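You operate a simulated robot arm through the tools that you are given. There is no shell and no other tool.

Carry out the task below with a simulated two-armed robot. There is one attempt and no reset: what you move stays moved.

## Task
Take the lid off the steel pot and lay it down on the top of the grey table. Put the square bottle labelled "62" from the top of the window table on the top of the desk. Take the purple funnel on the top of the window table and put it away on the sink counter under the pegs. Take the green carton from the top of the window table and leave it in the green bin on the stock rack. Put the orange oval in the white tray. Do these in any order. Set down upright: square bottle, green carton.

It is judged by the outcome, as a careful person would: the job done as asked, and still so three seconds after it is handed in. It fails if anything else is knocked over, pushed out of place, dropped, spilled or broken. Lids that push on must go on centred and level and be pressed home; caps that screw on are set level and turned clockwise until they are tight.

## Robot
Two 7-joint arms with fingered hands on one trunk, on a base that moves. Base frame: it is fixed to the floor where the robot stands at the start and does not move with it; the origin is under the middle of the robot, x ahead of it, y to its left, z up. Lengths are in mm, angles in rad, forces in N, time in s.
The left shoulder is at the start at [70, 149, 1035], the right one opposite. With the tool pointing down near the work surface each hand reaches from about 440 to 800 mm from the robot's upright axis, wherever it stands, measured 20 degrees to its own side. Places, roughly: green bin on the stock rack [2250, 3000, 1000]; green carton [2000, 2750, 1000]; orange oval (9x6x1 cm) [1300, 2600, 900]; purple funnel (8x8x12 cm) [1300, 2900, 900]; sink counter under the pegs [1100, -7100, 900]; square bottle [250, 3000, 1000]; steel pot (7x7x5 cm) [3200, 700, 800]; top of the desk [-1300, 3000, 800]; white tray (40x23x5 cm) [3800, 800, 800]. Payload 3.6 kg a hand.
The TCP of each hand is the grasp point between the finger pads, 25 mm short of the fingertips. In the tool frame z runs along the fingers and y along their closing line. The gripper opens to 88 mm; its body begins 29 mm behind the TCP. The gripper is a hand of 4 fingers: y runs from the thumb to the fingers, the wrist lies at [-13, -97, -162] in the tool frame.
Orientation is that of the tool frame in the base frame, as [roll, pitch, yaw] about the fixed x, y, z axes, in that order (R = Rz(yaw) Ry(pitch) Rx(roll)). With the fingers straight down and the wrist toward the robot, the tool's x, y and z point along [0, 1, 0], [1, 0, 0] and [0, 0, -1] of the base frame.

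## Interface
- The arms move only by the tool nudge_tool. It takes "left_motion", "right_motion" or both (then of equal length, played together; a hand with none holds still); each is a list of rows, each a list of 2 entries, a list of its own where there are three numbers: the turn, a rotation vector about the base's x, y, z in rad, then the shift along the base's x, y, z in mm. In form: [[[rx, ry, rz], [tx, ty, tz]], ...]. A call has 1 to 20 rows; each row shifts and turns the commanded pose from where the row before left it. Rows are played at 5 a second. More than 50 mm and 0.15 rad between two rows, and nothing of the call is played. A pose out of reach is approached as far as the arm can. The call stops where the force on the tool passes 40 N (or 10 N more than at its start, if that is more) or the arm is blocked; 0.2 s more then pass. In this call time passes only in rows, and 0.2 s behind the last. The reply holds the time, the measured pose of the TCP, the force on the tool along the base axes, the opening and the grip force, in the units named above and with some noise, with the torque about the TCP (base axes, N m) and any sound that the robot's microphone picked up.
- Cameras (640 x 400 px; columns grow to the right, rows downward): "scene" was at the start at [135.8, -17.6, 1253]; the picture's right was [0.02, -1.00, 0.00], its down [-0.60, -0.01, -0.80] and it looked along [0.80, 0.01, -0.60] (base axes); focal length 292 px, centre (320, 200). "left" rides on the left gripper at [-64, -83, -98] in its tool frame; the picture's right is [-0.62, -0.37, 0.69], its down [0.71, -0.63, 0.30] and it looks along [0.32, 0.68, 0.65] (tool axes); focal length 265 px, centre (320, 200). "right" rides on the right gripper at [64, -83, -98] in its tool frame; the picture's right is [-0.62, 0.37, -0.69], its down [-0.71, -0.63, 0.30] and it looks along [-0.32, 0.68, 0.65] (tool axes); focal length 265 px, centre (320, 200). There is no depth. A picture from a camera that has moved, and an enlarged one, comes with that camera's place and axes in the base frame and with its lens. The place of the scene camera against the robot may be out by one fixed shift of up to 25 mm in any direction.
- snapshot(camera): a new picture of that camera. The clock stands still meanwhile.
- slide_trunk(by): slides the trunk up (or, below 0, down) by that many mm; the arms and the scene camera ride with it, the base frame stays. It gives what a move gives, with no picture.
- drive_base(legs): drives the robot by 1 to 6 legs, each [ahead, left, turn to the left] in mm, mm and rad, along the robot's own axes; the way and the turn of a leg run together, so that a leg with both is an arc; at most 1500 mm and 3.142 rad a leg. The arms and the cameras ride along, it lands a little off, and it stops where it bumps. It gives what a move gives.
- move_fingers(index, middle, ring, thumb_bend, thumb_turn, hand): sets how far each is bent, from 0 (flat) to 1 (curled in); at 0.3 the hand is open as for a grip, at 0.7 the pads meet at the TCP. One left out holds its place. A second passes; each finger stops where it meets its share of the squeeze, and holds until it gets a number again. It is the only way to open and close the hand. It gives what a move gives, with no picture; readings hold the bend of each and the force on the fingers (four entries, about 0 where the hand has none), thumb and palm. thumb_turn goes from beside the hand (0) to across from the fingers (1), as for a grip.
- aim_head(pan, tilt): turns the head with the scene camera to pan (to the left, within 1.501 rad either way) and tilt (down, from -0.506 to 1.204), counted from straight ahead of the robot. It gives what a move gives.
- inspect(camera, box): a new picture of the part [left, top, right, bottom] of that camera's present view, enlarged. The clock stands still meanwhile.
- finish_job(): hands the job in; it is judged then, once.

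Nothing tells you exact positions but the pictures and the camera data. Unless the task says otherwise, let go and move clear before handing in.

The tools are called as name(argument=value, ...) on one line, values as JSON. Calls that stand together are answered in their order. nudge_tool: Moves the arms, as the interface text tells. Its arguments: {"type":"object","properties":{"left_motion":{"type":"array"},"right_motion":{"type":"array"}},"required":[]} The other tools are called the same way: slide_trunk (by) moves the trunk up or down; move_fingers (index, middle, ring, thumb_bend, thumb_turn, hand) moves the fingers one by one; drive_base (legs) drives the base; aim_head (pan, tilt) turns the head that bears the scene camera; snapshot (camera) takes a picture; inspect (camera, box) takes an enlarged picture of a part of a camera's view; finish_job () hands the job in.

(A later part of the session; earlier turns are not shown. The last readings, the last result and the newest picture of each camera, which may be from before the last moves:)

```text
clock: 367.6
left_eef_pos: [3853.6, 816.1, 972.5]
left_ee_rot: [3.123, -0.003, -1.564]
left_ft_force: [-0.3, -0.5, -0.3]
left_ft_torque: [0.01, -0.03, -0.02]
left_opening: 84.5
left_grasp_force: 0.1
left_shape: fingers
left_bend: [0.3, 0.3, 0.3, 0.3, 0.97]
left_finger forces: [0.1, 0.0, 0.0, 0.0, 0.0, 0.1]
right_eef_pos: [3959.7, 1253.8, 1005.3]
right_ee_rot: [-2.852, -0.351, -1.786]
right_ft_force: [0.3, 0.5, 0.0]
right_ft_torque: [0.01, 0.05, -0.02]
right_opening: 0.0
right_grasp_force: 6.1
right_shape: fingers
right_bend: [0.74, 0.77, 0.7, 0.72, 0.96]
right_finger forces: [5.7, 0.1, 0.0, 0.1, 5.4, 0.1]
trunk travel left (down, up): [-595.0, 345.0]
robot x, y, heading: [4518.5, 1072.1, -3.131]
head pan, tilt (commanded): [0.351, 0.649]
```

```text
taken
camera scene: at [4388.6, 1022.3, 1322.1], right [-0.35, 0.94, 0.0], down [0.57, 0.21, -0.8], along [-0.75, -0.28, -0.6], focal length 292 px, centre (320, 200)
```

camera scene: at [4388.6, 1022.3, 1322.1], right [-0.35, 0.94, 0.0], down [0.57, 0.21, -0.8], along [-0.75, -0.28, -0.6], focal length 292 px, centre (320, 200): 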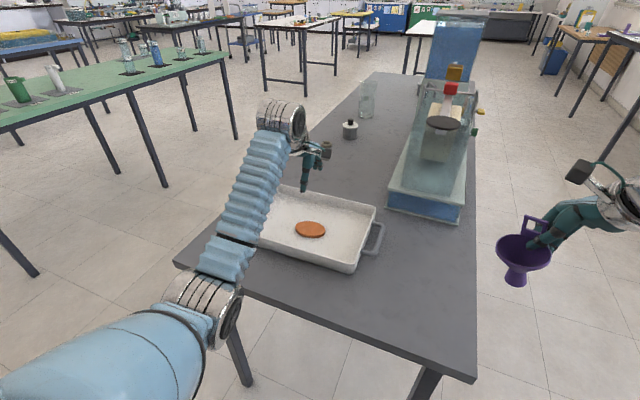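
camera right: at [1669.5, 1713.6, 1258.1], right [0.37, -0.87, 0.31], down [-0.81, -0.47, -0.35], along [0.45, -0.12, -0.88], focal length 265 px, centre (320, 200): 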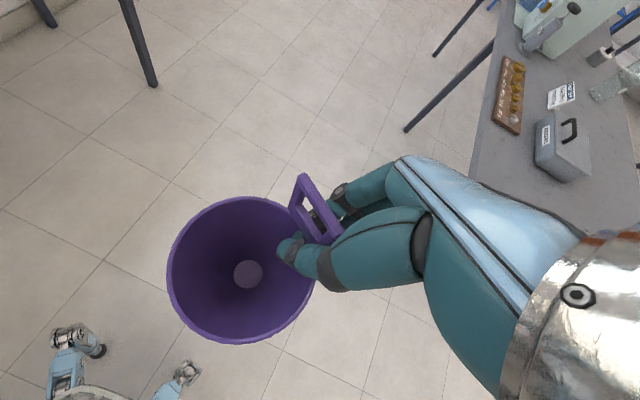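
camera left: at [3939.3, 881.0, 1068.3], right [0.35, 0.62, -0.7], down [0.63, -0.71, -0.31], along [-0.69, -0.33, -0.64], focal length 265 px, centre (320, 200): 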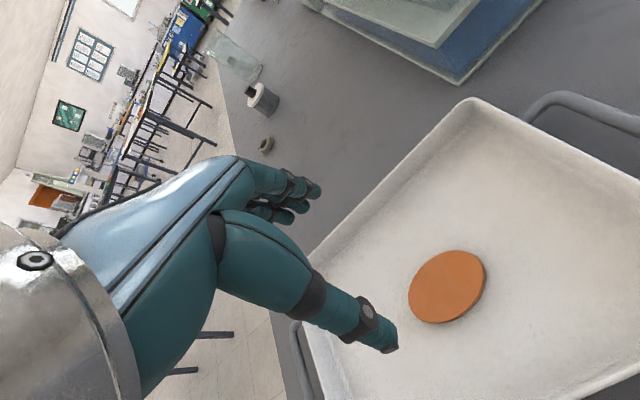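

The oval lies in the white tray. The lidded pot is near (3211, 738), closest to the table's south edge, so I'll raise the trunk and drive round to the south side.

slide_trunk(by=100)

nudge_tool(left_motion=[[[0, 0, 0], [35, 3, 10]], [[0, 0, 0], [40, 3, 10]], [[0, 0, 0], [40, 3, 10]], [[0, 0, 0], [40, 3, 10]]])

drive_base(legs=[[-150, 0, -0.01], [0, 650, 0], [0, 650, 0]])

aim_head(pan=0.0, tilt=0.45)

snapshot(camera="scene")

```text
clock: 369.0
left_eef_pos: [3852.4, 816.0, 1071.4]
left_ee_rot: [3.123, -0.002, -1.563]
left_ft_force: [-0.7, -0.8, 0.9]
left_ft_torque: [-0.03, -0.01, 0.01]
left_opening: 84.5
left_grasp_force: 0.0
left_shape: fingers
left_bend: [0.3, 0.3, 0.3, 0.3, 0.97]
left_finger forces: [0.0, 0.0, 0.0, 0.0, 0.0, 0.0]
right_eef_pos: [3959.5, 1253.3, 1105.3]
right_ee_rot: [-2.85, -0.351, -1.787]
right_ft_force: [-0.1, -0.8, 0.7]
right_ft_torque: [0.03, 0.02, 0.0]
right_opening: 0.2
right_grasp_force: 5.6
right_shape: fingers
right_bend: [0.74, 0.77, 0.7, 0.72, 0.96]
right_finger forces: [5.6, 0.1, 0.1, 0.0, 5.6, 0.1]
trunk travel left (down, up): [-695.0, 245.0]
robot x, y, heading: [4516.9, 1077.5, -3.133]
head pan, tilt (commanded): [0.351, 0.649]
```

```text
clock: 370.0
left_eef_pos: [4011.4, 827.8, 1113.2]
left_ee_rot: [3.123, 0.0, -1.564]
left_ft_force: [0.0, 0.7, -0.1]
left_ft_torque: [0.03, 0.0, 0.0]
left_opening: 84.6
left_grasp_force: 0.0
left_shape: fingers
left_bend: [0.3, 0.3, 0.3, 0.3, 0.97]
left_finger forces: [0.0, 0.0, 0.0, 0.1, 0.0, 0.0]
right_eef_pos: [3961.5, 1253.4, 1106.1]
right_ee_rot: [-2.853, -0.352, -1.787]
right_ft_force: [0.3, -0.2, -0.2]
right_ft_torque: [0.01, -0.01, -0.03]
right_opening: 0.0
right_grasp_force: 6.1
right_shape: fingers
right_bend: [0.74, 0.77, 0.7, 0.72, 0.96]
right_finger forces: [5.6, 0.0, 0.0, 0.0, 5.5, 0.0]
trunk travel left (down, up): [-695.0, 245.0]
robot x, y, heading: [4521.4, 1074.0, -3.126]
head pan, tilt (commanded): [0.351, 0.649]
```

```text
clock: 388.9
left_eef_pos: [4157.7, -449.4, 1112.7]
left_ee_rot: [3.122, -0.002, -1.573]
left_ft_force: [-1.2, 0.1, 0.4]
left_ft_torque: [-0.03, -0.04, 0.01]
left_opening: 84.8
left_grasp_force: 0.1
left_shape: fingers
left_bend: [0.3, 0.3, 0.3, 0.3, 0.97]
left_finger forces: [0.1, 0.0, 0.0, 0.0, 0.0, 0.1]
right_eef_pos: [4113.4, -26.3, 1104.4]
right_ee_rot: [-2.853, -0.351, -1.795]
right_ft_force: [-0.5, -0.5, 0.3]
right_ft_torque: [0.0, -0.02, 0.01]
right_opening: 0.0
right_grasp_force: 6.2
right_shape: fingers
right_bend: [0.74, 0.77, 0.7, 0.72, 0.97]
right_finger forces: [5.6, 0.1, 0.0, 0.1, 5.6, 0.0]
trunk travel left (down, up): [-695.0, 245.0]
robot x, y, heading: [4669.0, -209.8, -3.142]
head pan, tilt (commanded): [0.351, 0.649]
```

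```text
clock: 389.8
left_eef_pos: [4157.9, -449.3, 1112.1]
left_ee_rot: [3.122, -0.002, -1.573]
left_ft_force: [0.0, -0.5, 0.3]
left_ft_torque: [-0.01, 0.02, -0.01]
left_opening: 84.3
left_grasp_force: 0.0
left_shape: fingers
left_bend: [0.3, 0.3, 0.3, 0.3, 0.97]
left_finger forces: [0.1, 0.0, 0.0, 0.1, 0.0, 0.0]
right_eef_pos: [4112.8, -25.7, 1104.5]
right_ee_rot: [-2.854, -0.352, -1.794]
right_ft_force: [0.3, 0.5, -0.3]
right_ft_torque: [0.02, 0.01, -0.02]
right_opening: 0.0
right_grasp_force: 5.6
right_shape: fingers
right_bend: [0.74, 0.77, 0.7, 0.72, 0.97]
right_finger forces: [5.6, 0.1, 0.0, 0.1, 5.6, 0.0]
trunk travel left (down, up): [-695.0, 245.0]
robot x, y, heading: [4667.6, -210.5, -3.142]
head pan, tilt (commanded): [0.0, 0.45]
```

```text
taken
camera scene: at [4528.9, -231.3, 1439.9], right [0.0, 1.0, 0.0], down [0.44, 0.0, -0.9], along [-0.9, 0.0, -0.44], focal length 292 px, centre (320, 200)
```

scene: 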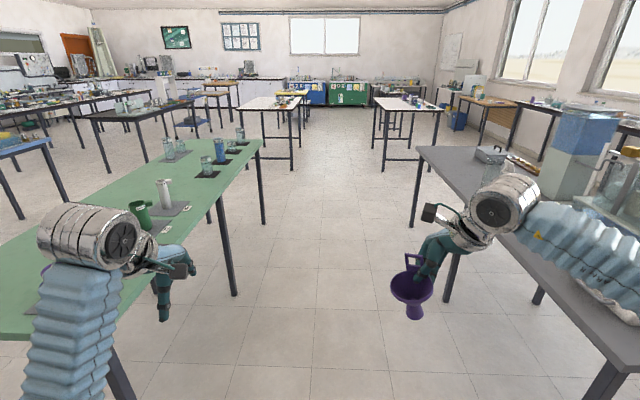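

The corridor between the green and grey tables is clear. I'll drive west along it and then turn to face the grey table at the pot.

drive_base(legs=[[1260, -80, 0], [0, 0, -1.571]])

aim_head(pan=0.1, tilt=0.5)

snapshot(camera="scene")

```text
clock: 416.2
left_eef_pos: [3157.0, 381.6, 1113.0]
left_ee_rot: [3.12, -0.002, 3.14]
left_ft_force: [0.2, 0.8, -0.4]
left_ft_torque: [0.0, -0.03, -0.02]
left_opening: 84.5
left_grasp_force: 0.1
left_shape: fingers
left_bend: [0.3, 0.3, 0.3, 0.3, 0.97]
left_finger forces: [0.1, 0.0, 0.0, 0.0, 0.0, 0.0]
right_eef_pos: [3583.0, 427.9, 1105.0]
right_ee_rot: [-2.851, -0.351, 2.917]
right_ft_force: [0.1, -0.7, -0.9]
right_ft_torque: [0.01, 0.01, -0.01]
right_opening: 0.0
right_grasp_force: 5.3
right_shape: fingers
right_bend: [0.74, 0.77, 0.7, 0.72, 0.97]
right_finger forces: [5.5, 0.1, 0.0, 0.0, 5.6, 0.0]
trunk travel left (down, up): [-695.0, 245.0]
robot x, y, heading: [3394.8, -132.4, 1.574]
head pan, tilt (commanded): [0.0, 0.45]
```

```text
clock: 416.9
left_eef_pos: [3156.4, 381.1, 1113.4]
left_ee_rot: [3.121, -0.001, 3.139]
left_ft_force: [0.5, 0.5, 0.0]
left_ft_torque: [0.03, 0.04, 0.02]
left_opening: 84.6
left_grasp_force: 0.0
left_shape: fingers
left_bend: [0.3, 0.3, 0.3, 0.3, 0.97]
left_finger forces: [0.1, 0.0, 0.0, 0.1, 0.1, 0.0]
right_eef_pos: [3581.4, 427.3, 1106.0]
right_ee_rot: [-2.853, -0.349, 2.918]
right_ft_force: [-0.9, -0.1, 0.0]
right_ft_torque: [0.04, -0.01, 0.03]
right_opening: 0.0
right_grasp_force: 5.3
right_shape: fingers
right_bend: [0.74, 0.77, 0.7, 0.72, 0.97]
right_finger forces: [5.5, 0.1, 0.0, 0.1, 5.6, 0.1]
trunk travel left (down, up): [-695.0, 245.0]
robot x, y, heading: [3396.2, -136.0, 1.567]
head pan, tilt (commanded): [0.099, 0.499]
```

```text
taken
camera scene: at [3384.5, -11.2, 1435.5], right [0.99, 0.1, 0.0], down [0.05, -0.48, -0.88], along [-0.09, 0.87, -0.48], focal length 292 px, centre (320, 200)
```

scene: 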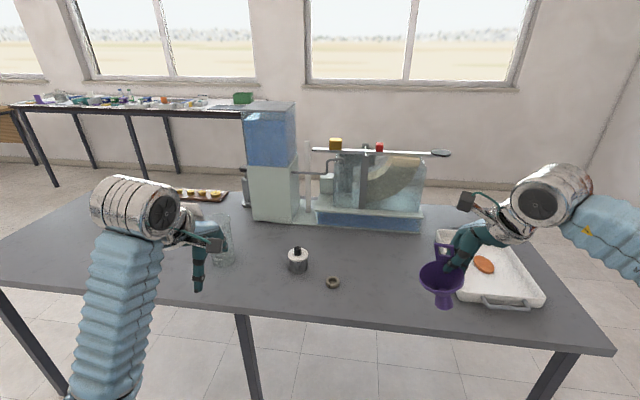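

inspect(camera="scene", box=[250, 220, 370, 310])

inspect(camera="scene", box=[200, 180, 400, 330])

```text
4.44 times, centred on (310, 265) of scene
camera zoom: at [3384.5, -11.2, 1435.5], right [0.99, 0.1, 0.0], down [0.05, -0.48, -0.88], along [-0.09, 0.87, -0.48], focal length 1298 px, centre (364, -89)
```

zoom: 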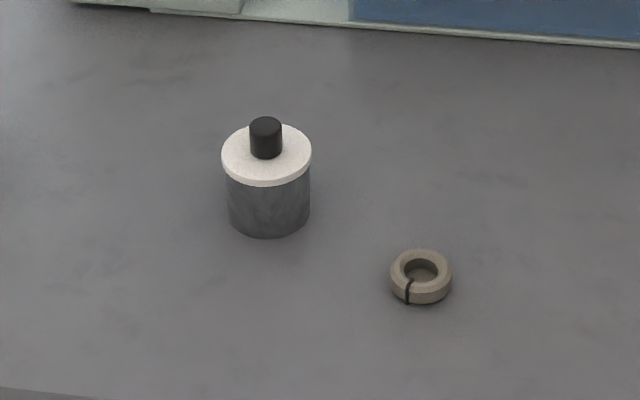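

```text
2.67 times, centred on (300, 255) of scene
camera zoom: at [3384.5, -11.2, 1435.5], right [0.99, 0.1, 0.0], down [0.05, -0.48, -0.88], along [-0.09, 0.87, -0.48], focal length 779 px, centre (373, 53)
```

zoom: 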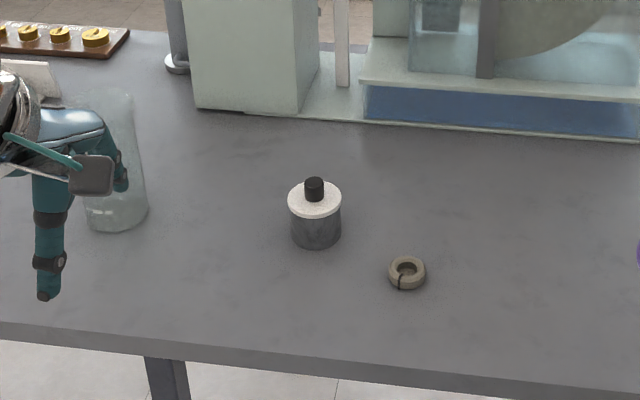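

The pot has a white lid with a black knob, near (3241, 755), and there's open table to its left. I'll drive up, lower the trunk, and inspect with the left wrist camera.

drive_base(legs=[[270, 0, 0.004]])

slide_trunk(by=-100)

aim_head(pan=0.2, tilt=0.7)

snapshot(camera="left")

snapshot(camera="scene")

```text
clock: 420.9
left_eef_pos: [3154.7, 646.6, 1114.3]
left_ee_rot: [3.119, -0.004, -3.137]
left_ft_force: [-0.2, -0.6, 0.0]
left_ft_torque: [-0.05, -0.02, 0.01]
left_opening: 84.7
left_grasp_force: 0.2
left_shape: fingers
left_bend: [0.3, 0.3, 0.3, 0.3, 0.97]
left_finger forces: [0.0, 0.1, 0.0, 0.1, 0.0, 0.1]
right_eef_pos: [3579.5, 696.1, 1105.6]
right_ee_rot: [-2.854, -0.352, 2.923]
right_ft_force: [-0.1, -0.1, 0.0]
right_ft_torque: [0.0, 0.0, -0.01]
right_opening: 0.0
right_grasp_force: 5.4
right_shape: fingers
right_bend: [0.74, 0.77, 0.7, 0.72, 0.97]
right_finger forces: [5.5, 0.2, 0.0, 0.0, 5.6, 0.0]
trunk travel left (down, up): [-695.0, 245.0]
robot x, y, heading: [3391.5, 141.3, 1.58]
head pan, tilt (commanded): [0.099, 0.499]
```

```text
clock: 422.2
left_eef_pos: [3152.1, 650.1, 1013.3]
left_ee_rot: [3.122, -0.002, -3.138]
left_ft_force: [-1.0, 0.7, 0.0]
left_ft_torque: [-0.01, -0.03, 0.01]
left_opening: 84.5
left_grasp_force: 0.0
left_shape: fingers
left_bend: [0.3, 0.3, 0.3, 0.3, 0.97]
left_finger forces: [0.0, 0.1, 0.1, 0.0, 0.0, 0.0]
right_eef_pos: [3576.4, 696.9, 1004.7]
right_ee_rot: [-2.855, -0.351, 2.923]
right_ft_force: [1.2, 0.9, -0.1]
right_ft_torque: [0.03, -0.02, 0.0]
right_opening: 0.0
right_grasp_force: 5.9
right_shape: fingers
right_bend: [0.74, 0.77, 0.7, 0.72, 0.97]
right_finger forces: [5.5, 0.0, 0.1, 0.1, 5.6, 0.0]
trunk travel left (down, up): [-595.0, 345.0]
robot x, y, heading: [3393.0, 142.2, 1.574]
head pan, tilt (commanded): [0.099, 0.499]
```

```text
clock: 422.9
left_eef_pos: [3153.5, 650.9, 1012.2]
left_ee_rot: [3.122, -0.002, -3.138]
left_ft_force: [0.5, 0.3, -0.1]
left_ft_torque: [0.05, -0.01, 0.0]
left_opening: 84.6
left_grasp_force: 0.1
left_shape: fingers
left_bend: [0.3, 0.3, 0.3, 0.3, 0.97]
left_finger forces: [0.0, 0.0, 0.0, 0.0, 0.0, 0.0]
right_eef_pos: [3576.7, 699.1, 1005.2]
right_ee_rot: [-2.853, -0.351, 2.925]
right_ft_force: [0.4, -0.7, -0.2]
right_ft_torque: [0.02, 0.0, -0.01]
right_opening: 0.2
right_grasp_force: 5.4
right_shape: fingers
right_bend: [0.74, 0.77, 0.7, 0.72, 0.97]
right_finger forces: [5.5, 0.1, 0.0, 0.1, 5.7, 0.0]
trunk travel left (down, up): [-595.0, 345.0]
robot x, y, heading: [3393.8, 136.8, 1.579]
head pan, tilt (commanded): [0.201, 0.7]
```

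```text
taken
camera left: at [3218.4, 564.3, 1108.8], right [0.62, -0.35, -0.7], down [-0.71, -0.63, -0.31], along [-0.33, 0.69, -0.64], focal length 265 px, centre (320, 200)
```

left: 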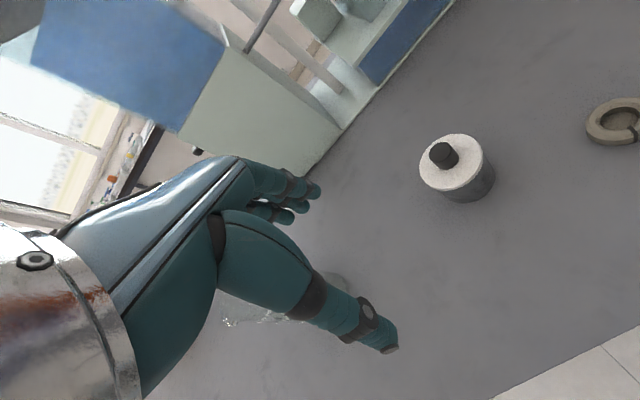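

```text
taken
camera scene: at [3374.9, 253.6, 1317.8], right [0.98, 0.21, 0.0], down [0.13, -0.63, -0.77], along [-0.16, 0.75, -0.64], focal length 292 px, centre (320, 200)
```

scene: 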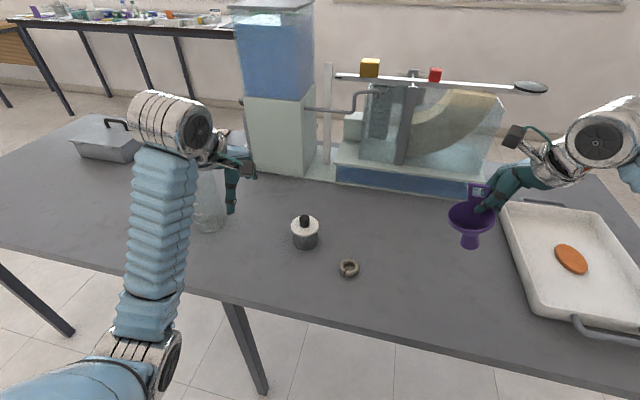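

inspect(camera="left", box=[390, 110, 530, 230])

```text
3.33 times, centred on (460, 170) of left
camera zoom: at [3218.4, 564.3, 1108.8], right [0.62, -0.35, -0.7], down [-0.71, -0.63, -0.31], along [-0.33, 0.69, -0.64], focal length 885 px, centre (-147, 300)
```

zoom: 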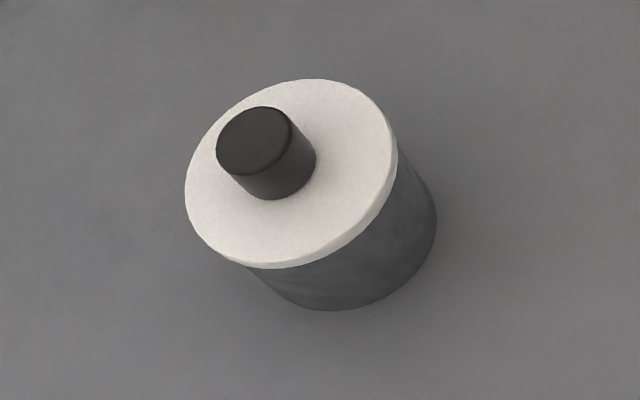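

The knob centre is at (3244, 754), top z≈846, with the lid top at about 817. I'll bring the left hand above it.

nudge_tool(left_motion=[[[-0.019, 0, 0], [30, 34, 0]], [[0, 0, 0], [30, 34, 0]], [[0, 0, 0], [31, 35, 0]], [[0, 0, 0], [0, 0, -40]], [[0, 0, 0], [0, 0, -40]], [[0, 0, 0], [0, 0, -30]]])

snapshot(camera="left")

inspect(camera="left", box=[300, 200, 460, 360])

```text
clock: 424.4
left_eef_pos: [3243.5, 753.5, 902.3]
left_ee_rot: [3.142, -0.002, -3.138]
left_ft_force: [0.3, -0.3, -0.1]
left_ft_torque: [0.0, 0.01, 0.0]
left_opening: 84.6
left_grasp_force: 0.0
left_shape: fingers
left_bend: [0.3, 0.3, 0.3, 0.3, 0.97]
left_finger forces: [0.0, 0.0, 0.0, 0.0, 0.1, 0.1]
right_eef_pos: [3577.4, 698.4, 1004.3]
right_ee_rot: [-2.852, -0.35, 2.923]
right_ft_force: [-0.2, 0.3, -1.1]
right_ft_torque: [0.02, -0.03, -0.02]
right_opening: 0.0
right_grasp_force: 5.8
right_shape: fingers
right_bend: [0.74, 0.77, 0.7, 0.72, 0.97]
right_finger forces: [5.5, 0.1, 0.0, 0.0, 5.5, 0.0]
trunk travel left (down, up): [-595.0, 345.0]
robot x, y, heading: [3394.3, 139.4, 1.575]
head pan, tilt (commanded): [0.201, 0.7]
```

```text
taken
camera left: at [3309.6, 670.9, 1000.3], right [0.62, -0.37, -0.69], down [-0.71, -0.63, -0.3], along [-0.33, 0.68, -0.65], focal length 265 px, centre (320, 200)
```

left: 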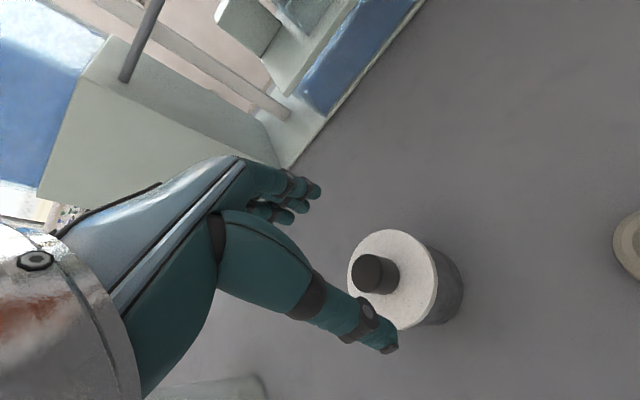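

```text
2.50 times, centred on (380, 280) of left
camera zoom: at [3309.6, 670.9, 1000.3], right [0.62, -0.37, -0.69], down [-0.71, -0.63, -0.3], along [-0.33, 0.68, -0.65], focal length 664 px, centre (170, 0)
```

zoom: 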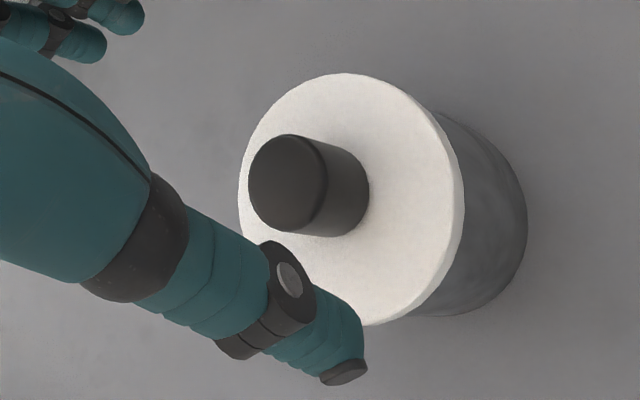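

Triangulating both views puts the knob at (3243, 742.5), top z≈860, with the lid top at z≈836. I'll correct 11 mm in y and lower partway.

nudge_tool(left_motion=[[[0, 0, 0], [-0.5, -11, 0]], [[0, 0, 0], [0, 0, -20]], [[0, 0, 0], [0, 0, -15]]])

inspect(camera="left", box=[260, 180, 460, 380])

inspect(camera="scene", box=[250, 180, 370, 280])

```text
clock: 425.1
left_eef_pos: [3242.4, 742.7, 867.4]
left_ee_rot: [3.141, -0.002, -3.137]
left_ft_force: [-0.5, 0.1, -1.0]
left_ft_torque: [0.0, -0.02, 0.04]
left_opening: 84.5
left_grasp_force: 0.1
left_shape: fingers
left_bend: [0.3, 0.3, 0.3, 0.3, 0.97]
left_finger forces: [0.0, 0.0, 0.0, 0.1, 0.1, 0.0]
right_eef_pos: [3577.7, 698.0, 1004.7]
right_ee_rot: [-2.853, -0.351, 2.922]
right_ft_force: [-0.1, -0.4, 0.1]
right_ft_torque: [-0.01, 0.03, 0.01]
right_opening: 0.0
right_grasp_force: 5.4
right_shape: fingers
right_bend: [0.74, 0.77, 0.7, 0.72, 0.97]
right_finger forces: [5.6, 0.2, 0.0, 0.0, 5.6, 0.0]
trunk travel left (down, up): [-595.0, 345.0]
robot x, y, heading: [3396.4, 139.3, 1.576]
head pan, tilt (commanded): [0.201, 0.7]
```

```text
2.00 times, centred on (360, 280) of left
camera zoom: at [3308.1, 658.5, 965.1], right [0.62, -0.37, -0.69], down [-0.71, -0.63, -0.3], along [-0.33, 0.68, -0.65], focal length 531 px, centre (240, 40)
```

zoom: 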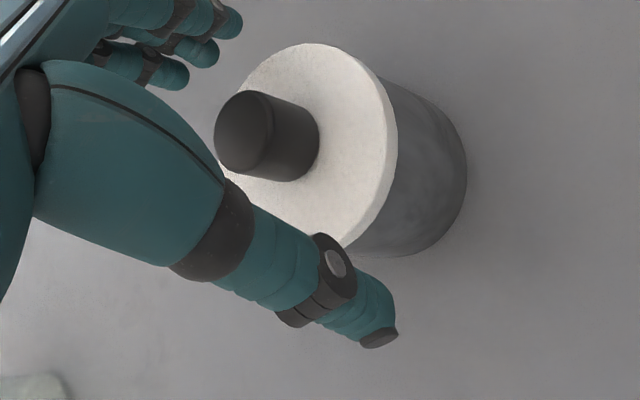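

```text
4.00 times, centred on (310, 230) of scene
camera zoom: at [3374.7, 253.5, 1317.8], right [0.98, 0.21, 0.0], down [0.13, -0.63, -0.76], along [-0.16, 0.75, -0.64], focal length 1168 px, centre (360, 80)
```

zoom: 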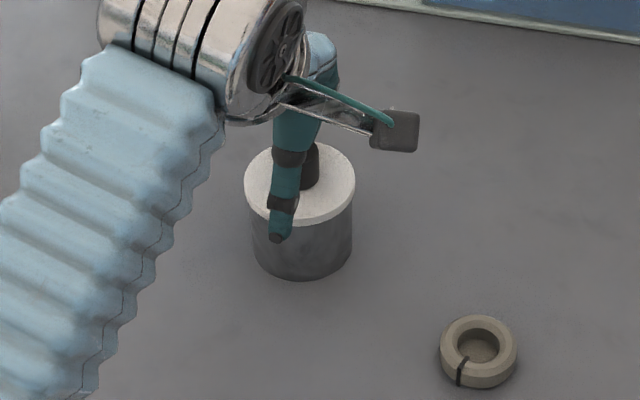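

The knob is centred between thumb and fingers. I'll lower to z≈856 and close gently.

nudge_tool(left_motion=[[[0, 0, 0], [0, 0, -6]], [[0, 0, 0], [0, 0, -5]]])

move_fingers(hand="left", index=0.54, middle=0.54, ring=0.54, thumb_bend=0.54)

inspect(camera="left", box=[260, 180, 460, 380])

```text
clock: 425.8
left_eef_pos: [3242.2, 742.3, 858.0]
left_ee_rot: [-3.14, 0.0, -3.14]
left_ft_force: [-1.0, -0.7, -0.3]
left_ft_torque: [0.01, -0.02, 0.02]
left_opening: 84.5
left_grasp_force: 0.1
left_shape: fingers
left_bend: [0.3, 0.3, 0.3, 0.3, 0.97]
left_finger forces: [0.0, 0.0, 0.0, 0.0, 0.0, 0.0]
right_eef_pos: [3578.2, 699.0, 1004.8]
right_ee_rot: [-2.853, -0.351, 2.924]
right_ft_force: [-0.7, 0.2, 0.0]
right_ft_torque: [-0.02, -0.02, -0.02]
right_opening: 0.0
right_grasp_force: 5.7
right_shape: fingers
right_bend: [0.74, 0.77, 0.7, 0.72, 0.97]
right_finger forces: [5.4, 0.1, 0.0, 0.1, 5.5, 0.0]
trunk travel left (down, up): [-595.0, 345.0]
robot x, y, heading: [3394.8, 137.8, 1.58]
head pan, tilt (commanded): [0.201, 0.7]
```

```text
clock: 426.8
left_eef_pos: [3241.6, 742.5, 857.7]
left_ee_rot: [3.14, -0.001, -3.137]
left_ft_force: [0.1, 2.9, 3.4]
left_ft_torque: [0.16, 0.05, -0.02]
left_opening: 55.8
left_grasp_force: 10.3
left_shape: fingers
left_bend: [0.46, 0.48, 0.52, 0.43, 0.96]
left_finger forces: [4.9, 6.5, 1.4, 0.0, 8.5, 0.0]
right_eef_pos: [3578.1, 697.3, 1004.0]
right_ee_rot: [-2.855, -0.351, 2.924]
right_ft_force: [-0.3, -0.4, 0.4]
right_ft_torque: [0.01, -0.01, -0.02]
right_opening: 0.0
right_grasp_force: 5.7
right_shape: fingers
right_bend: [0.74, 0.77, 0.7, 0.72, 0.97]
right_finger forces: [5.5, 0.1, 0.0, 0.0, 5.6, 0.0]
trunk travel left (down, up): [-595.0, 345.0]
robot x, y, heading: [3395.2, 140.1, 1.576]
head pan, tilt (commanded): [0.201, 0.7]
heard: snap
```

```text
2.00 times, centred on (360, 280) of left
camera zoom: at [3308.0, 658.5, 954.6], right [0.62, -0.37, -0.69], down [-0.71, -0.63, -0.3], along [-0.33, 0.68, -0.65], focal length 531 px, centre (240, 40)
```

zoom: 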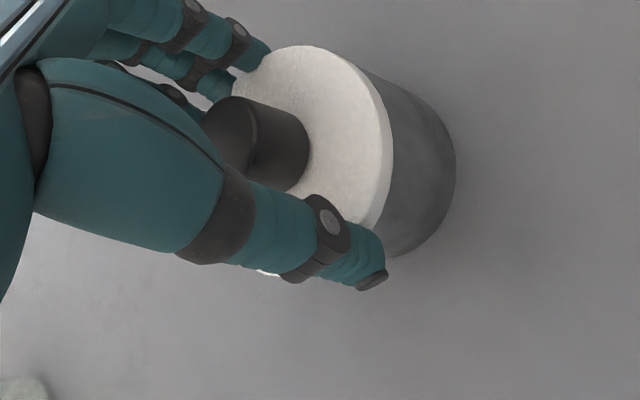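

I heard a snap: the fingertips closed on the lid's rim and it seems to have popped loose. I'll lift very slowly and see whether only the lid comes up.

nudge_tool(left_motion=[[[0, 0, 0], [0, 0, 3]], [[0, 0, 0], [0, 0, 4]]])

inspect(camera="left", box=[260, 180, 460, 380])

inspect(camera="scene", box=[250, 180, 370, 280])

```text
clock: 427.4
left_eef_pos: [3242.2, 741.8, 862.8]
left_ee_rot: [-3.141, -0.002, -3.137]
left_ft_force: [0.0, -0.2, -0.4]
left_ft_torque: [-0.01, 0.04, -0.01]
left_opening: 55.9
left_grasp_force: 9.2
left_shape: fingers
left_bend: [0.47, 0.49, 0.52, 0.43, 0.96]
left_finger forces: [4.2, 3.7, 1.1, 0.0, 9.1, 0.1]
right_eef_pos: [3577.5, 697.4, 1004.8]
right_ee_rot: [-2.852, -0.352, 2.921]
right_ft_force: [-0.7, 0.4, -0.5]
right_ft_torque: [0.06, -0.02, 0.01]
right_opening: 0.0
right_grasp_force: 5.4
right_shape: fingers
right_bend: [0.74, 0.77, 0.7, 0.72, 0.97]
right_finger forces: [5.5, 0.1, 0.0, 0.1, 5.5, 0.1]
trunk travel left (down, up): [-595.0, 345.0]
robot x, y, heading: [3392.9, 139.8, 1.575]
head pan, tilt (commanded): [0.201, 0.7]
```

```text
2.00 times, centred on (360, 280) of left
camera zoom: at [3308.0, 658.1, 960.7], right [0.62, -0.37, -0.69], down [-0.71, -0.63, -0.3], along [-0.33, 0.68, -0.65], focal length 531 px, centre (240, 40)
```

zoom: 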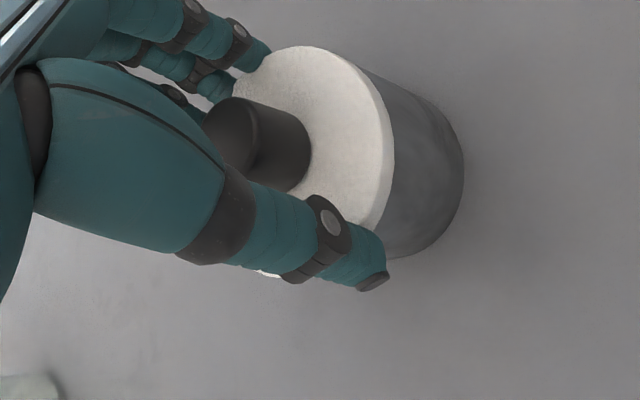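

```text
4.00 times, centred on (310, 230) of scene
camera zoom: at [3374.9, 253.4, 1317.7], right [0.98, 0.21, 0.0], down [0.13, -0.63, -0.77], along [-0.16, 0.75, -0.64], focal length 1168 px, centre (360, 80)
```

zoom: 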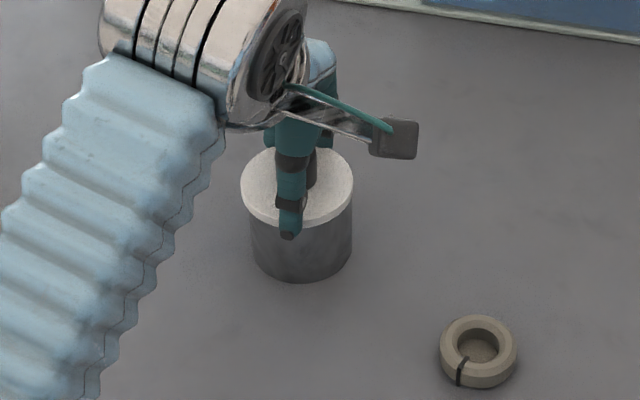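

The lid moves with the hand while the pot stays put. I'll lift further and verify.

nudge_tool(left_motion=[[[0, 0, 0], [0, 0, 6]], [[0, 0, 0], [0, 0, 10]], [[0, 0, 0], [0, 0, 12]]])

inspect(camera="left", box=[260, 180, 460, 380])

inspect(camera="scene", box=[250, 180, 370, 280])

```text
clock: 428.1
left_eef_pos: [3242.8, 742.7, 892.6]
left_ee_rot: [3.141, -0.001, -3.135]
left_ft_force: [0.0, -0.3, -1.0]
left_ft_torque: [-0.01, -0.04, -0.02]
left_opening: 56.0
left_grasp_force: 9.1
left_shape: fingers
left_bend: [0.47, 0.49, 0.52, 0.43, 0.96]
left_finger forces: [4.2, 3.7, 1.2, 0.0, 9.2, 0.0]
right_eef_pos: [3577.4, 699.0, 1005.4]
right_ee_rot: [-2.851, -0.351, 2.924]
right_ft_force: [0.3, 0.0, 0.6]
right_ft_torque: [0.04, -0.01, 0.0]
right_opening: 0.0
right_grasp_force: 5.2
right_shape: fingers
right_bend: [0.74, 0.77, 0.7, 0.72, 0.97]
right_finger forces: [5.5, 0.2, 0.0, 0.1, 5.6, 0.0]
trunk travel left (down, up): [-595.0, 345.0]
robot x, y, heading: [3391.3, 137.4, 1.579]
head pan, tilt (commanded): [0.201, 0.7]
```

```text
2.00 times, centred on (360, 280) of left
camera zoom: at [3307.8, 658.6, 990.0], right [0.62, -0.37, -0.69], down [-0.71, -0.63, -0.3], along [-0.33, 0.68, -0.65], focal length 531 px, centre (240, 40)
```

zoom: 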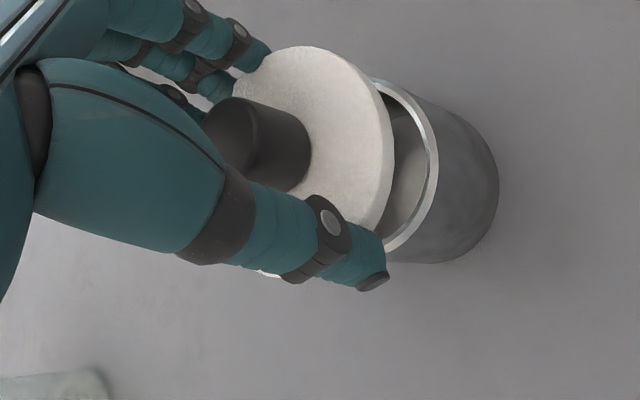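

```text
4.00 times, centred on (310, 230) of scene
camera zoom: at [3374.7, 253.8, 1317.7], right [0.98, 0.21, 0.0], down [0.13, -0.63, -0.76], along [-0.16, 0.75, -0.64], focal length 1168 px, centre (360, 80)
```

zoom: 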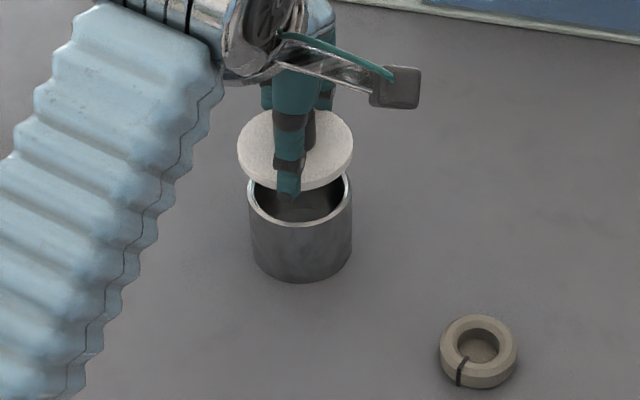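

The lid is off and the pot stands undisturbed. I'll carry the lid to the clear spot at about (3140, 690).

nudge_tool(left_motion=[[[0, 0, 0], [0, 0, 20]], [[0, 0, 0], [-30, -15, 5]], [[0, 0, 0], [-36, -18, 0]], [[0, 0, 0], [-36, -18, 0]], [[0, 0, 0], [0, 0, -30]], [[0, 0, 0], [0, 0, -25]]])

snapshot(camera="left")

snapshot(camera="scene")

```text
clock: 429.6
left_eef_pos: [3141.0, 690.4, 861.1]
left_ee_rot: [-3.141, -0.003, -3.139]
left_ft_force: [0.1, -0.3, -1.0]
left_ft_torque: [0.0, -0.02, 0.05]
left_opening: 55.6
left_grasp_force: 8.9
left_shape: fingers
left_bend: [0.47, 0.49, 0.52, 0.43, 0.96]
left_finger forces: [4.4, 3.8, 1.1, 0.1, 9.0, 0.0]
right_eef_pos: [3576.8, 698.2, 1005.1]
right_ee_rot: [-2.85, -0.35, 2.921]
right_ft_force: [0.7, 0.8, 0.4]
right_ft_torque: [-0.02, -0.05, -0.01]
right_opening: 0.2
right_grasp_force: 5.9
right_shape: fingers
right_bend: [0.74, 0.77, 0.7, 0.72, 0.97]
right_finger forces: [5.5, 0.2, 0.0, 0.1, 5.6, 0.0]
trunk travel left (down, up): [-595.0, 345.0]
robot x, y, heading: [3392.1, 139.3, 1.578]
head pan, tilt (commanded): [0.201, 0.7]
```

```text
taken
camera left: at [3207.5, 607.6, 958.7], right [0.62, -0.37, -0.69], down [-0.71, -0.63, -0.3], along [-0.33, 0.68, -0.65], focal length 265 px, centre (320, 200)
```

left: 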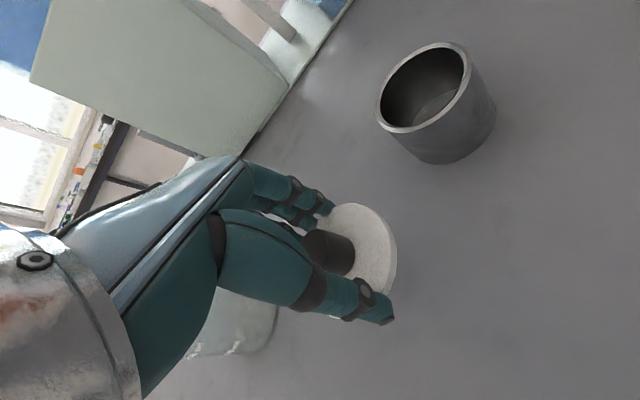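

```text
taken
camera scene: at [3374.5, 253.8, 1317.8], right [0.98, 0.21, 0.0], down [0.13, -0.63, -0.76], along [-0.16, 0.75, -0.64], focal length 292 px, centre (320, 200)
```

scene: 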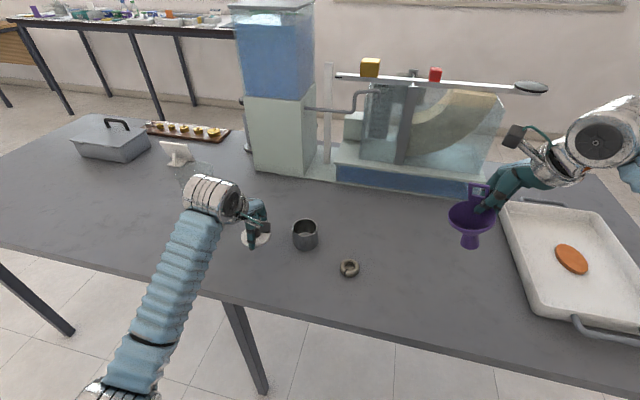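

There's free table under the lid. Lowering it now, slowly near the surface.

nudge_tool(left_motion=[[[0, 0, 0], [0, 0, -15]], [[0, 0, 0], [0, 0, -10]], [[0, 0, 0], [0, 0, -6]]])

nudge_tool(left_motion=[[[0, 0, 0], [0, 0, -2]], [[0, 0, 0], [0, 0, -2]]])

```text
clock: 430.4
left_eef_pos: [3141.3, 691.8, 829.9]
left_ee_rot: [-3.14, -0.001, -3.137]
left_ft_force: [0.0, -0.3, -0.4]
left_ft_torque: [-0.01, -0.01, -0.01]
left_opening: 55.7
left_grasp_force: 9.3
left_shape: fingers
left_bend: [0.47, 0.49, 0.52, 0.43, 0.96]
left_finger forces: [4.2, 3.7, 1.1, 0.0, 8.9, 0.0]
right_eef_pos: [3577.4, 697.9, 1004.0]
right_ee_rot: [-2.852, -0.35, 2.923]
right_ft_force: [-0.4, 1.0, -0.5]
right_ft_torque: [0.0, 0.0, -0.01]
right_opening: 0.2
right_grasp_force: 5.3
right_shape: fingers
right_bend: [0.74, 0.77, 0.7, 0.72, 0.97]
right_finger forces: [5.5, 0.1, 0.0, 0.0, 5.5, 0.0]
trunk travel left (down, up): [-595.0, 345.0]
robot x, y, heading: [3395.1, 140.2, 1.576]
head pan, tilt (commanded): [0.201, 0.7]
```

```text
clock: 430.9
left_eef_pos: [3140.0, 692.4, 826.4]
left_ee_rot: [-3.141, -0.001, -3.138]
left_ft_force: [0.0, 0.2, -0.3]
left_ft_torque: [0.02, 0.0, -0.02]
left_opening: 55.5
left_grasp_force: 8.8
left_shape: fingers
left_bend: [0.47, 0.49, 0.52, 0.43, 0.96]
left_finger forces: [4.3, 3.6, 1.1, 0.1, 8.8, 0.0]
right_eef_pos: [3578.2, 699.2, 1004.7]
right_ee_rot: [-2.85, -0.35, 2.921]
right_ft_force: [0.7, -0.6, -0.9]
right_ft_torque: [-0.01, 0.03, -0.01]
right_opening: 0.1
right_grasp_force: 5.9
right_shape: fingers
right_bend: [0.74, 0.77, 0.7, 0.72, 0.97]
right_finger forces: [5.5, 0.1, 0.1, 0.1, 5.6, 0.1]
trunk travel left (down, up): [-595.0, 345.0]
robot x, y, heading: [3396.1, 140.6, 1.579]
head pan, tilt (commanded): [0.201, 0.7]
```

nudge_tool(left_motion=[[[0, 0, 0], [0, 0, -2]], [[0, 0, 0], [0, 0, -1.5]]])

inspect(camera="scene", box=[200, 190, 320, 270])

```text
clock: 431.6
left_eef_pos: [3141.4, 691.3, 824.2]
left_ee_rot: [-3.14, -0.002, -3.139]
left_ft_force: [0.8, 0.1, 0.3]
left_ft_torque: [-0.01, 0.0, 0.01]
left_opening: 55.7
left_grasp_force: 9.4
left_shape: fingers
left_bend: [0.47, 0.49, 0.52, 0.43, 0.96]
left_finger forces: [4.3, 3.7, 1.0, 0.0, 8.9, 0.0]
right_eef_pos: [3577.4, 697.6, 1004.0]
right_ee_rot: [-2.851, -0.351, 2.924]
right_ft_force: [0.2, -0.1, -0.4]
right_ft_torque: [0.01, 0.0, 0.01]
right_opening: 0.0
right_grasp_force: 5.5
right_shape: fingers
right_bend: [0.74, 0.77, 0.7, 0.72, 0.97]
right_finger forces: [5.4, 0.1, 0.0, 0.0, 5.6, 0.0]
trunk travel left (down, up): [-595.0, 345.0]
robot x, y, heading: [3393.5, 137.2, 1.576]
head pan, tilt (commanded): [0.201, 0.7]
```

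```text
5.00 times, centred on (260, 230) of scene
camera zoom: at [3374.7, 253.8, 1317.7], right [0.98, 0.21, 0.0], down [0.13, -0.63, -0.76], along [-0.16, 0.75, -0.64], focal length 1460 px, centre (620, 50)
```

zoom: 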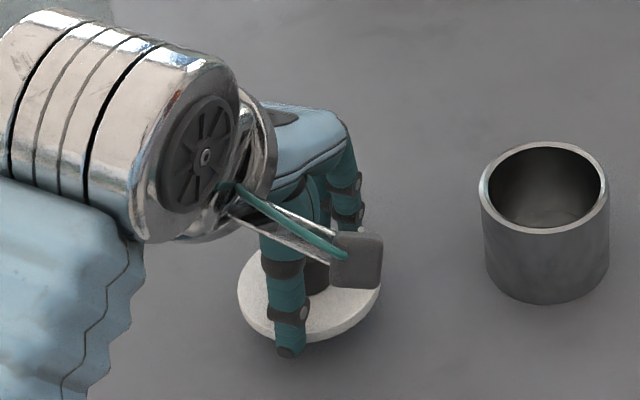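

nudge_tool(left_motion=[[[0, 0, 0], [0, 0, -2]], [[0, 0, 0], [0, 0, -1.5]]])

nudge_tool(left_motion=[[[0, 0, 0], [0, 0, -1.5]], [[0, 0, 0], [0, 0, -1.5]]])

```text
clock: 432.1
left_eef_pos: [3140.9, 691.2, 819.6]
left_ee_rot: [3.141, -0.001, -3.139]
left_ft_force: [-0.9, -0.4, 0.1]
left_ft_torque: [0.04, 0.0, 0.01]
left_opening: 55.6
left_grasp_force: 9.0
left_shape: fingers
left_bend: [0.47, 0.49, 0.52, 0.43, 0.96]
left_finger forces: [4.3, 3.7, 1.1, 0.0, 8.9, 0.0]
right_eef_pos: [3577.6, 698.5, 1004.6]
right_ee_rot: [-2.852, -0.351, 2.921]
right_ft_force: [0.3, -0.2, 0.3]
right_ft_torque: [0.05, -0.01, -0.03]
right_opening: 0.0
right_grasp_force: 5.4
right_shape: fingers
right_bend: [0.74, 0.77, 0.7, 0.72, 0.97]
right_finger forces: [5.4, 0.0, 0.1, 0.1, 5.6, 0.0]
trunk travel left (down, up): [-595.0, 345.0]
robot x, y, heading: [3395.6, 138.7, 1.578]
head pan, tilt (commanded): [0.201, 0.7]
```

```text
clock: 432.8
left_eef_pos: [3141.5, 691.1, 817.4]
left_ee_rot: [-3.141, -0.002, -3.138]
left_ft_force: [-0.6, -0.8, -1.0]
left_ft_torque: [0.04, -0.01, -0.02]
left_opening: 55.6
left_grasp_force: 9.1
left_shape: fingers
left_bend: [0.47, 0.49, 0.52, 0.43, 0.96]
left_finger forces: [4.4, 3.7, 1.2, 0.1, 8.9, 0.0]
right_eef_pos: [3577.0, 699.2, 1004.1]
right_ee_rot: [-2.853, -0.351, 2.92]
right_ft_force: [-0.1, -0.9, 0.0]
right_ft_torque: [-0.01, -0.03, -0.01]
right_opening: 0.0
right_grasp_force: 5.6
right_shape: fingers
right_bend: [0.74, 0.77, 0.7, 0.72, 0.97]
right_finger forces: [5.5, 0.1, 0.1, 0.1, 5.6, 0.0]
trunk travel left (down, up): [-595.0, 345.0]
robot x, y, heading: [3390.5, 141.2, 1.58]
head pan, tilt (commanded): [0.201, 0.7]
```

nudge_tool(left_motion=[[[0, 0, 0], [0, 0, -1.5]], [[0, 0, 0], [0, 0, -1.5]]])

nudge_tool(left_motion=[[[0, 0, 0], [0, 0, -1.5]], [[0, 0, 0], [0, 0, -1.5]]])

inspect(camera="left", box=[260, 160, 440, 360])

```text
clock: 433.4
left_eef_pos: [3141.2, 691.4, 813.7]
left_ee_rot: [3.142, -0.001, -3.138]
left_ft_force: [-0.5, -0.3, -0.7]
left_ft_torque: [0.01, 0.02, 0.0]
left_opening: 55.8
left_grasp_force: 9.0
left_shape: fingers
left_bend: [0.47, 0.49, 0.52, 0.43, 0.96]
left_finger forces: [4.3, 3.6, 1.0, 0.0, 8.9, 0.1]
right_eef_pos: [3577.0, 698.7, 1004.5]
right_ee_rot: [-2.851, -0.351, 2.921]
right_ft_force: [0.2, 0.6, 0.0]
right_ft_torque: [0.03, 0.03, 0.04]
right_opening: 0.0
right_grasp_force: 5.5
right_shape: fingers
right_bend: [0.74, 0.77, 0.7, 0.72, 0.97]
right_finger forces: [5.6, 0.1, 0.0, 0.0, 5.6, 0.1]
trunk travel left (down, up): [-595.0, 345.0]
robot x, y, heading: [3395.1, 139.7, 1.576]
head pan, tilt (commanded): [0.201, 0.7]
```

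```text
clock: 433.9
left_eef_pos: [3140.6, 691.9, 810.8]
left_ee_rot: [-3.141, -0.001, -3.138]
left_ft_force: [-0.1, 0.2, 0.5]
left_ft_torque: [-0.03, 0.02, -0.01]
left_opening: 56.1
left_grasp_force: 9.0
left_shape: fingers
left_bend: [0.47, 0.49, 0.52, 0.43, 0.96]
left_finger forces: [4.3, 3.9, 1.1, 0.0, 8.9, 0.0]
right_eef_pos: [3577.9, 698.1, 1004.2]
right_ee_rot: [-2.851, -0.351, 2.923]
right_ft_force: [-1.3, -0.2, -0.3]
right_ft_torque: [-0.01, -0.02, -0.01]
right_opening: 0.0
right_grasp_force: 6.0
right_shape: fingers
right_bend: [0.74, 0.77, 0.7, 0.72, 0.97]
right_finger forces: [5.4, 0.2, 0.0, 0.0, 5.6, 0.1]
trunk travel left (down, up): [-595.0, 345.0]
robot x, y, heading: [3391.5, 143.8, 1.579]
head pan, tilt (commanded): [0.201, 0.7]
```

```text
2.00 times, centred on (350, 260) of left
camera zoom: at [3206.6, 607.9, 907.7], right [0.62, -0.37, -0.69], down [-0.71, -0.63, -0.3], along [-0.33, 0.68, -0.65], focal length 531 px, centre (260, 80)
```

zoom: 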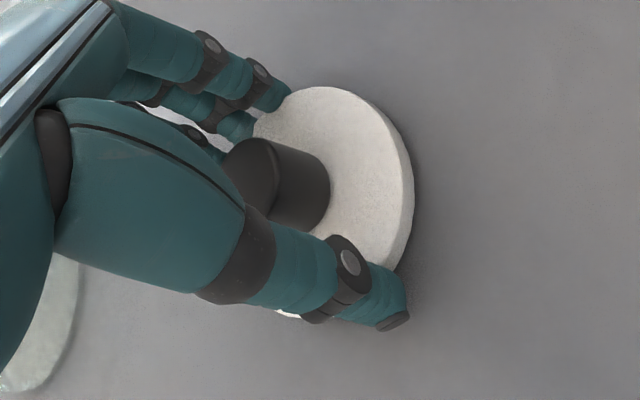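

The shadow shows it's still a few millimetres up. I'll continue.

nudge_tool(left_motion=[[[0, 0, 0], [0, 0, -1.5]], [[0, 0, 0], [0, 0, -1.5]]])

nudge_tool(left_motion=[[[0, 0, 0], [0, 0, -1.5]], [[0, 0, 0], [0, 0, -1.5]]])

```text
clock: 434.6
left_eef_pos: [3141.4, 692.1, 809.6]
left_ee_rot: [3.136, -0.001, -3.139]
left_ft_force: [0.4, 1.7, 6.1]
left_ft_torque: [0.23, 0.08, -0.05]
left_opening: 55.6
left_grasp_force: 11.9
left_shape: fingers
left_bend: [0.47, 0.49, 0.52, 0.43, 0.96]
left_finger forces: [4.4, 10.4, 1.2, 0.0, 8.8, 0.0]
right_eef_pos: [3578.3, 697.3, 1005.0]
right_ee_rot: [-2.853, -0.351, 2.924]
right_ft_force: [-0.8, 1.3, -0.6]
right_ft_torque: [0.02, -0.03, 0.01]
right_opening: 0.0
right_grasp_force: 5.6
right_shape: fingers
right_bend: [0.74, 0.77, 0.7, 0.72, 0.97]
right_finger forces: [5.6, 0.0, 0.0, 0.1, 5.5, 0.1]
trunk travel left (down, up): [-595.0, 345.0]
robot x, y, heading: [3393.2, 138.3, 1.578]
head pan, tilt (commanded): [0.201, 0.7]
```

```text
clock: 435.1
left_eef_pos: [3140.4, 691.8, 808.9]
left_ee_rot: [3.133, 0.0, -3.138]
left_ft_force: [-1.1, 3.2, 16.1]
left_ft_torque: [0.66, 0.16, 0.0]
left_opening: 55.7
left_grasp_force: 16.3
left_shape: fingers
left_bend: [0.47, 0.47, 0.52, 0.43, 0.96]
left_finger forces: [5.2, 18.9, 1.5, 0.0, 7.9, 0.1]
right_eef_pos: [3577.6, 696.7, 1006.4]
right_ee_rot: [-2.853, -0.355, 2.922]
right_ft_force: [-0.3, 0.4, 0.7]
right_ft_torque: [0.01, -0.01, 0.01]
right_opening: 0.0
right_grasp_force: 5.5
right_shape: fingers
right_bend: [0.74, 0.77, 0.7, 0.72, 0.97]
right_finger forces: [5.4, 0.1, 0.0, 0.1, 5.5, 0.1]
trunk travel left (down, up): [-595.0, 345.0]
robot x, y, heading: [3391.9, 141.5, 1.578]
head pan, tilt (commanded): [0.201, 0.7]
```

The middle fingertip touched the table first. I'll ease up, move that finger aside, and lower again so the lid itself lands.

nudge_tool(left_motion=[[[0, 0, 0], [0, 0, 2]], [[0, 0, 0], [0, 0, 2]]])

move_fingers(hand="left", middle=0.38)

nudge_tool(left_motion=[[[0, 0, 0], [0, 0, -1.5]], [[0, 0, 0], [0, 0, -1]]])

inspect(camera="left", box=[260, 160, 440, 360])

```text
clock: 435.8
left_eef_pos: [3140.5, 689.4, 808.0]
left_ee_rot: [3.141, -0.001, -3.139]
left_ft_force: [-0.5, 4.1, 12.6]
left_ft_torque: [0.49, 0.14, 0.02]
left_opening: 55.5
left_grasp_force: 13.5
left_shape: fingers
left_bend: [0.46, 0.47, 0.52, 0.43, 0.96]
left_finger forces: [5.5, 12.7, 1.7, 0.1, 7.6, 0.0]
right_eef_pos: [3577.6, 697.5, 1005.3]
right_ee_rot: [-2.852, -0.351, 2.922]
right_ft_force: [0.3, 0.7, 0.0]
right_ft_torque: [0.01, -0.02, 0.02]
right_opening: 0.0
right_grasp_force: 5.8
right_shape: fingers
right_bend: [0.74, 0.77, 0.7, 0.72, 0.97]
right_finger forces: [5.5, 0.1, 0.0, 0.0, 5.6, 0.0]
trunk travel left (down, up): [-595.0, 345.0]
robot x, y, heading: [3390.4, 135.3, 1.58]
head pan, tilt (commanded): [0.201, 0.7]
```

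```text
clock: 436.8
left_eef_pos: [3140.5, 690.3, 807.6]
left_ee_rot: [-3.139, -0.002, -3.138]
left_ft_force: [0.2, -0.4, 0.3]
left_ft_torque: [0.03, 0.02, 0.02]
left_opening: 55.7
left_grasp_force: 6.8
left_shape: fingers
left_bend: [0.46, 0.38, 0.52, 0.44, 0.96]
left_finger forces: [5.4, 0.8, 1.8, 0.0, 7.3, 0.0]
right_eef_pos: [3577.6, 697.9, 1003.8]
right_ee_rot: [-2.851, -0.351, 2.922]
right_ft_force: [-1.3, 1.0, -0.4]
right_ft_torque: [0.01, 0.0, 0.01]
right_opening: 0.0
right_grasp_force: 5.7
right_shape: fingers
right_bend: [0.74, 0.77, 0.7, 0.72, 0.97]
right_finger forces: [5.6, 0.1, 0.0, 0.0, 5.5, 0.1]
trunk travel left (down, up): [-595.0, 345.0]
robot x, y, heading: [3396.3, 138.3, 1.579]
head pan, tilt (commanded): [0.201, 0.7]
```

```text
clock: 437.4
left_eef_pos: [3140.8, 691.3, 807.4]
left_ee_rot: [3.141, -0.001, -3.137]
left_ft_force: [0.0, -0.4, 4.1]
left_ft_torque: [0.15, 0.0, 0.03]
left_opening: 55.7
left_grasp_force: 10.0
left_shape: fingers
left_bend: [0.46, 0.38, 0.52, 0.44, 0.96]
left_finger forces: [5.8, 4.3, 1.9, 0.0, 7.2, 0.1]
right_eef_pos: [3578.0, 698.5, 1006.3]
right_ee_rot: [-2.853, -0.35, 2.923]
right_ft_force: [-0.2, -0.7, -0.3]
right_ft_torque: [0.02, -0.01, 0.03]
right_opening: 0.2
right_grasp_force: 5.5
right_shape: fingers
right_bend: [0.74, 0.77, 0.7, 0.72, 0.97]
right_finger forces: [5.5, 0.1, 0.1, 0.0, 5.6, 0.0]
trunk travel left (down, up): [-595.0, 345.0]
robot x, y, heading: [3395.3, 138.1, 1.58]
head pan, tilt (commanded): [0.201, 0.7]
```

```text
2.00 times, centred on (350, 260) of left
camera zoom: at [3207.0, 607.1, 904.9], right [0.62, -0.36, -0.69], down [-0.71, -0.63, -0.3], along [-0.33, 0.68, -0.65], focal length 531 px, centre (260, 80)
```

zoom: 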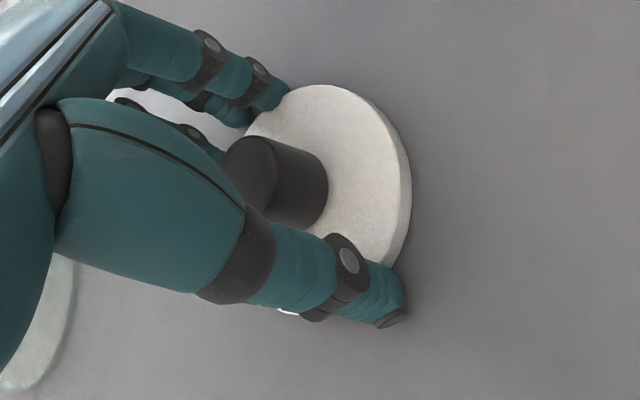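

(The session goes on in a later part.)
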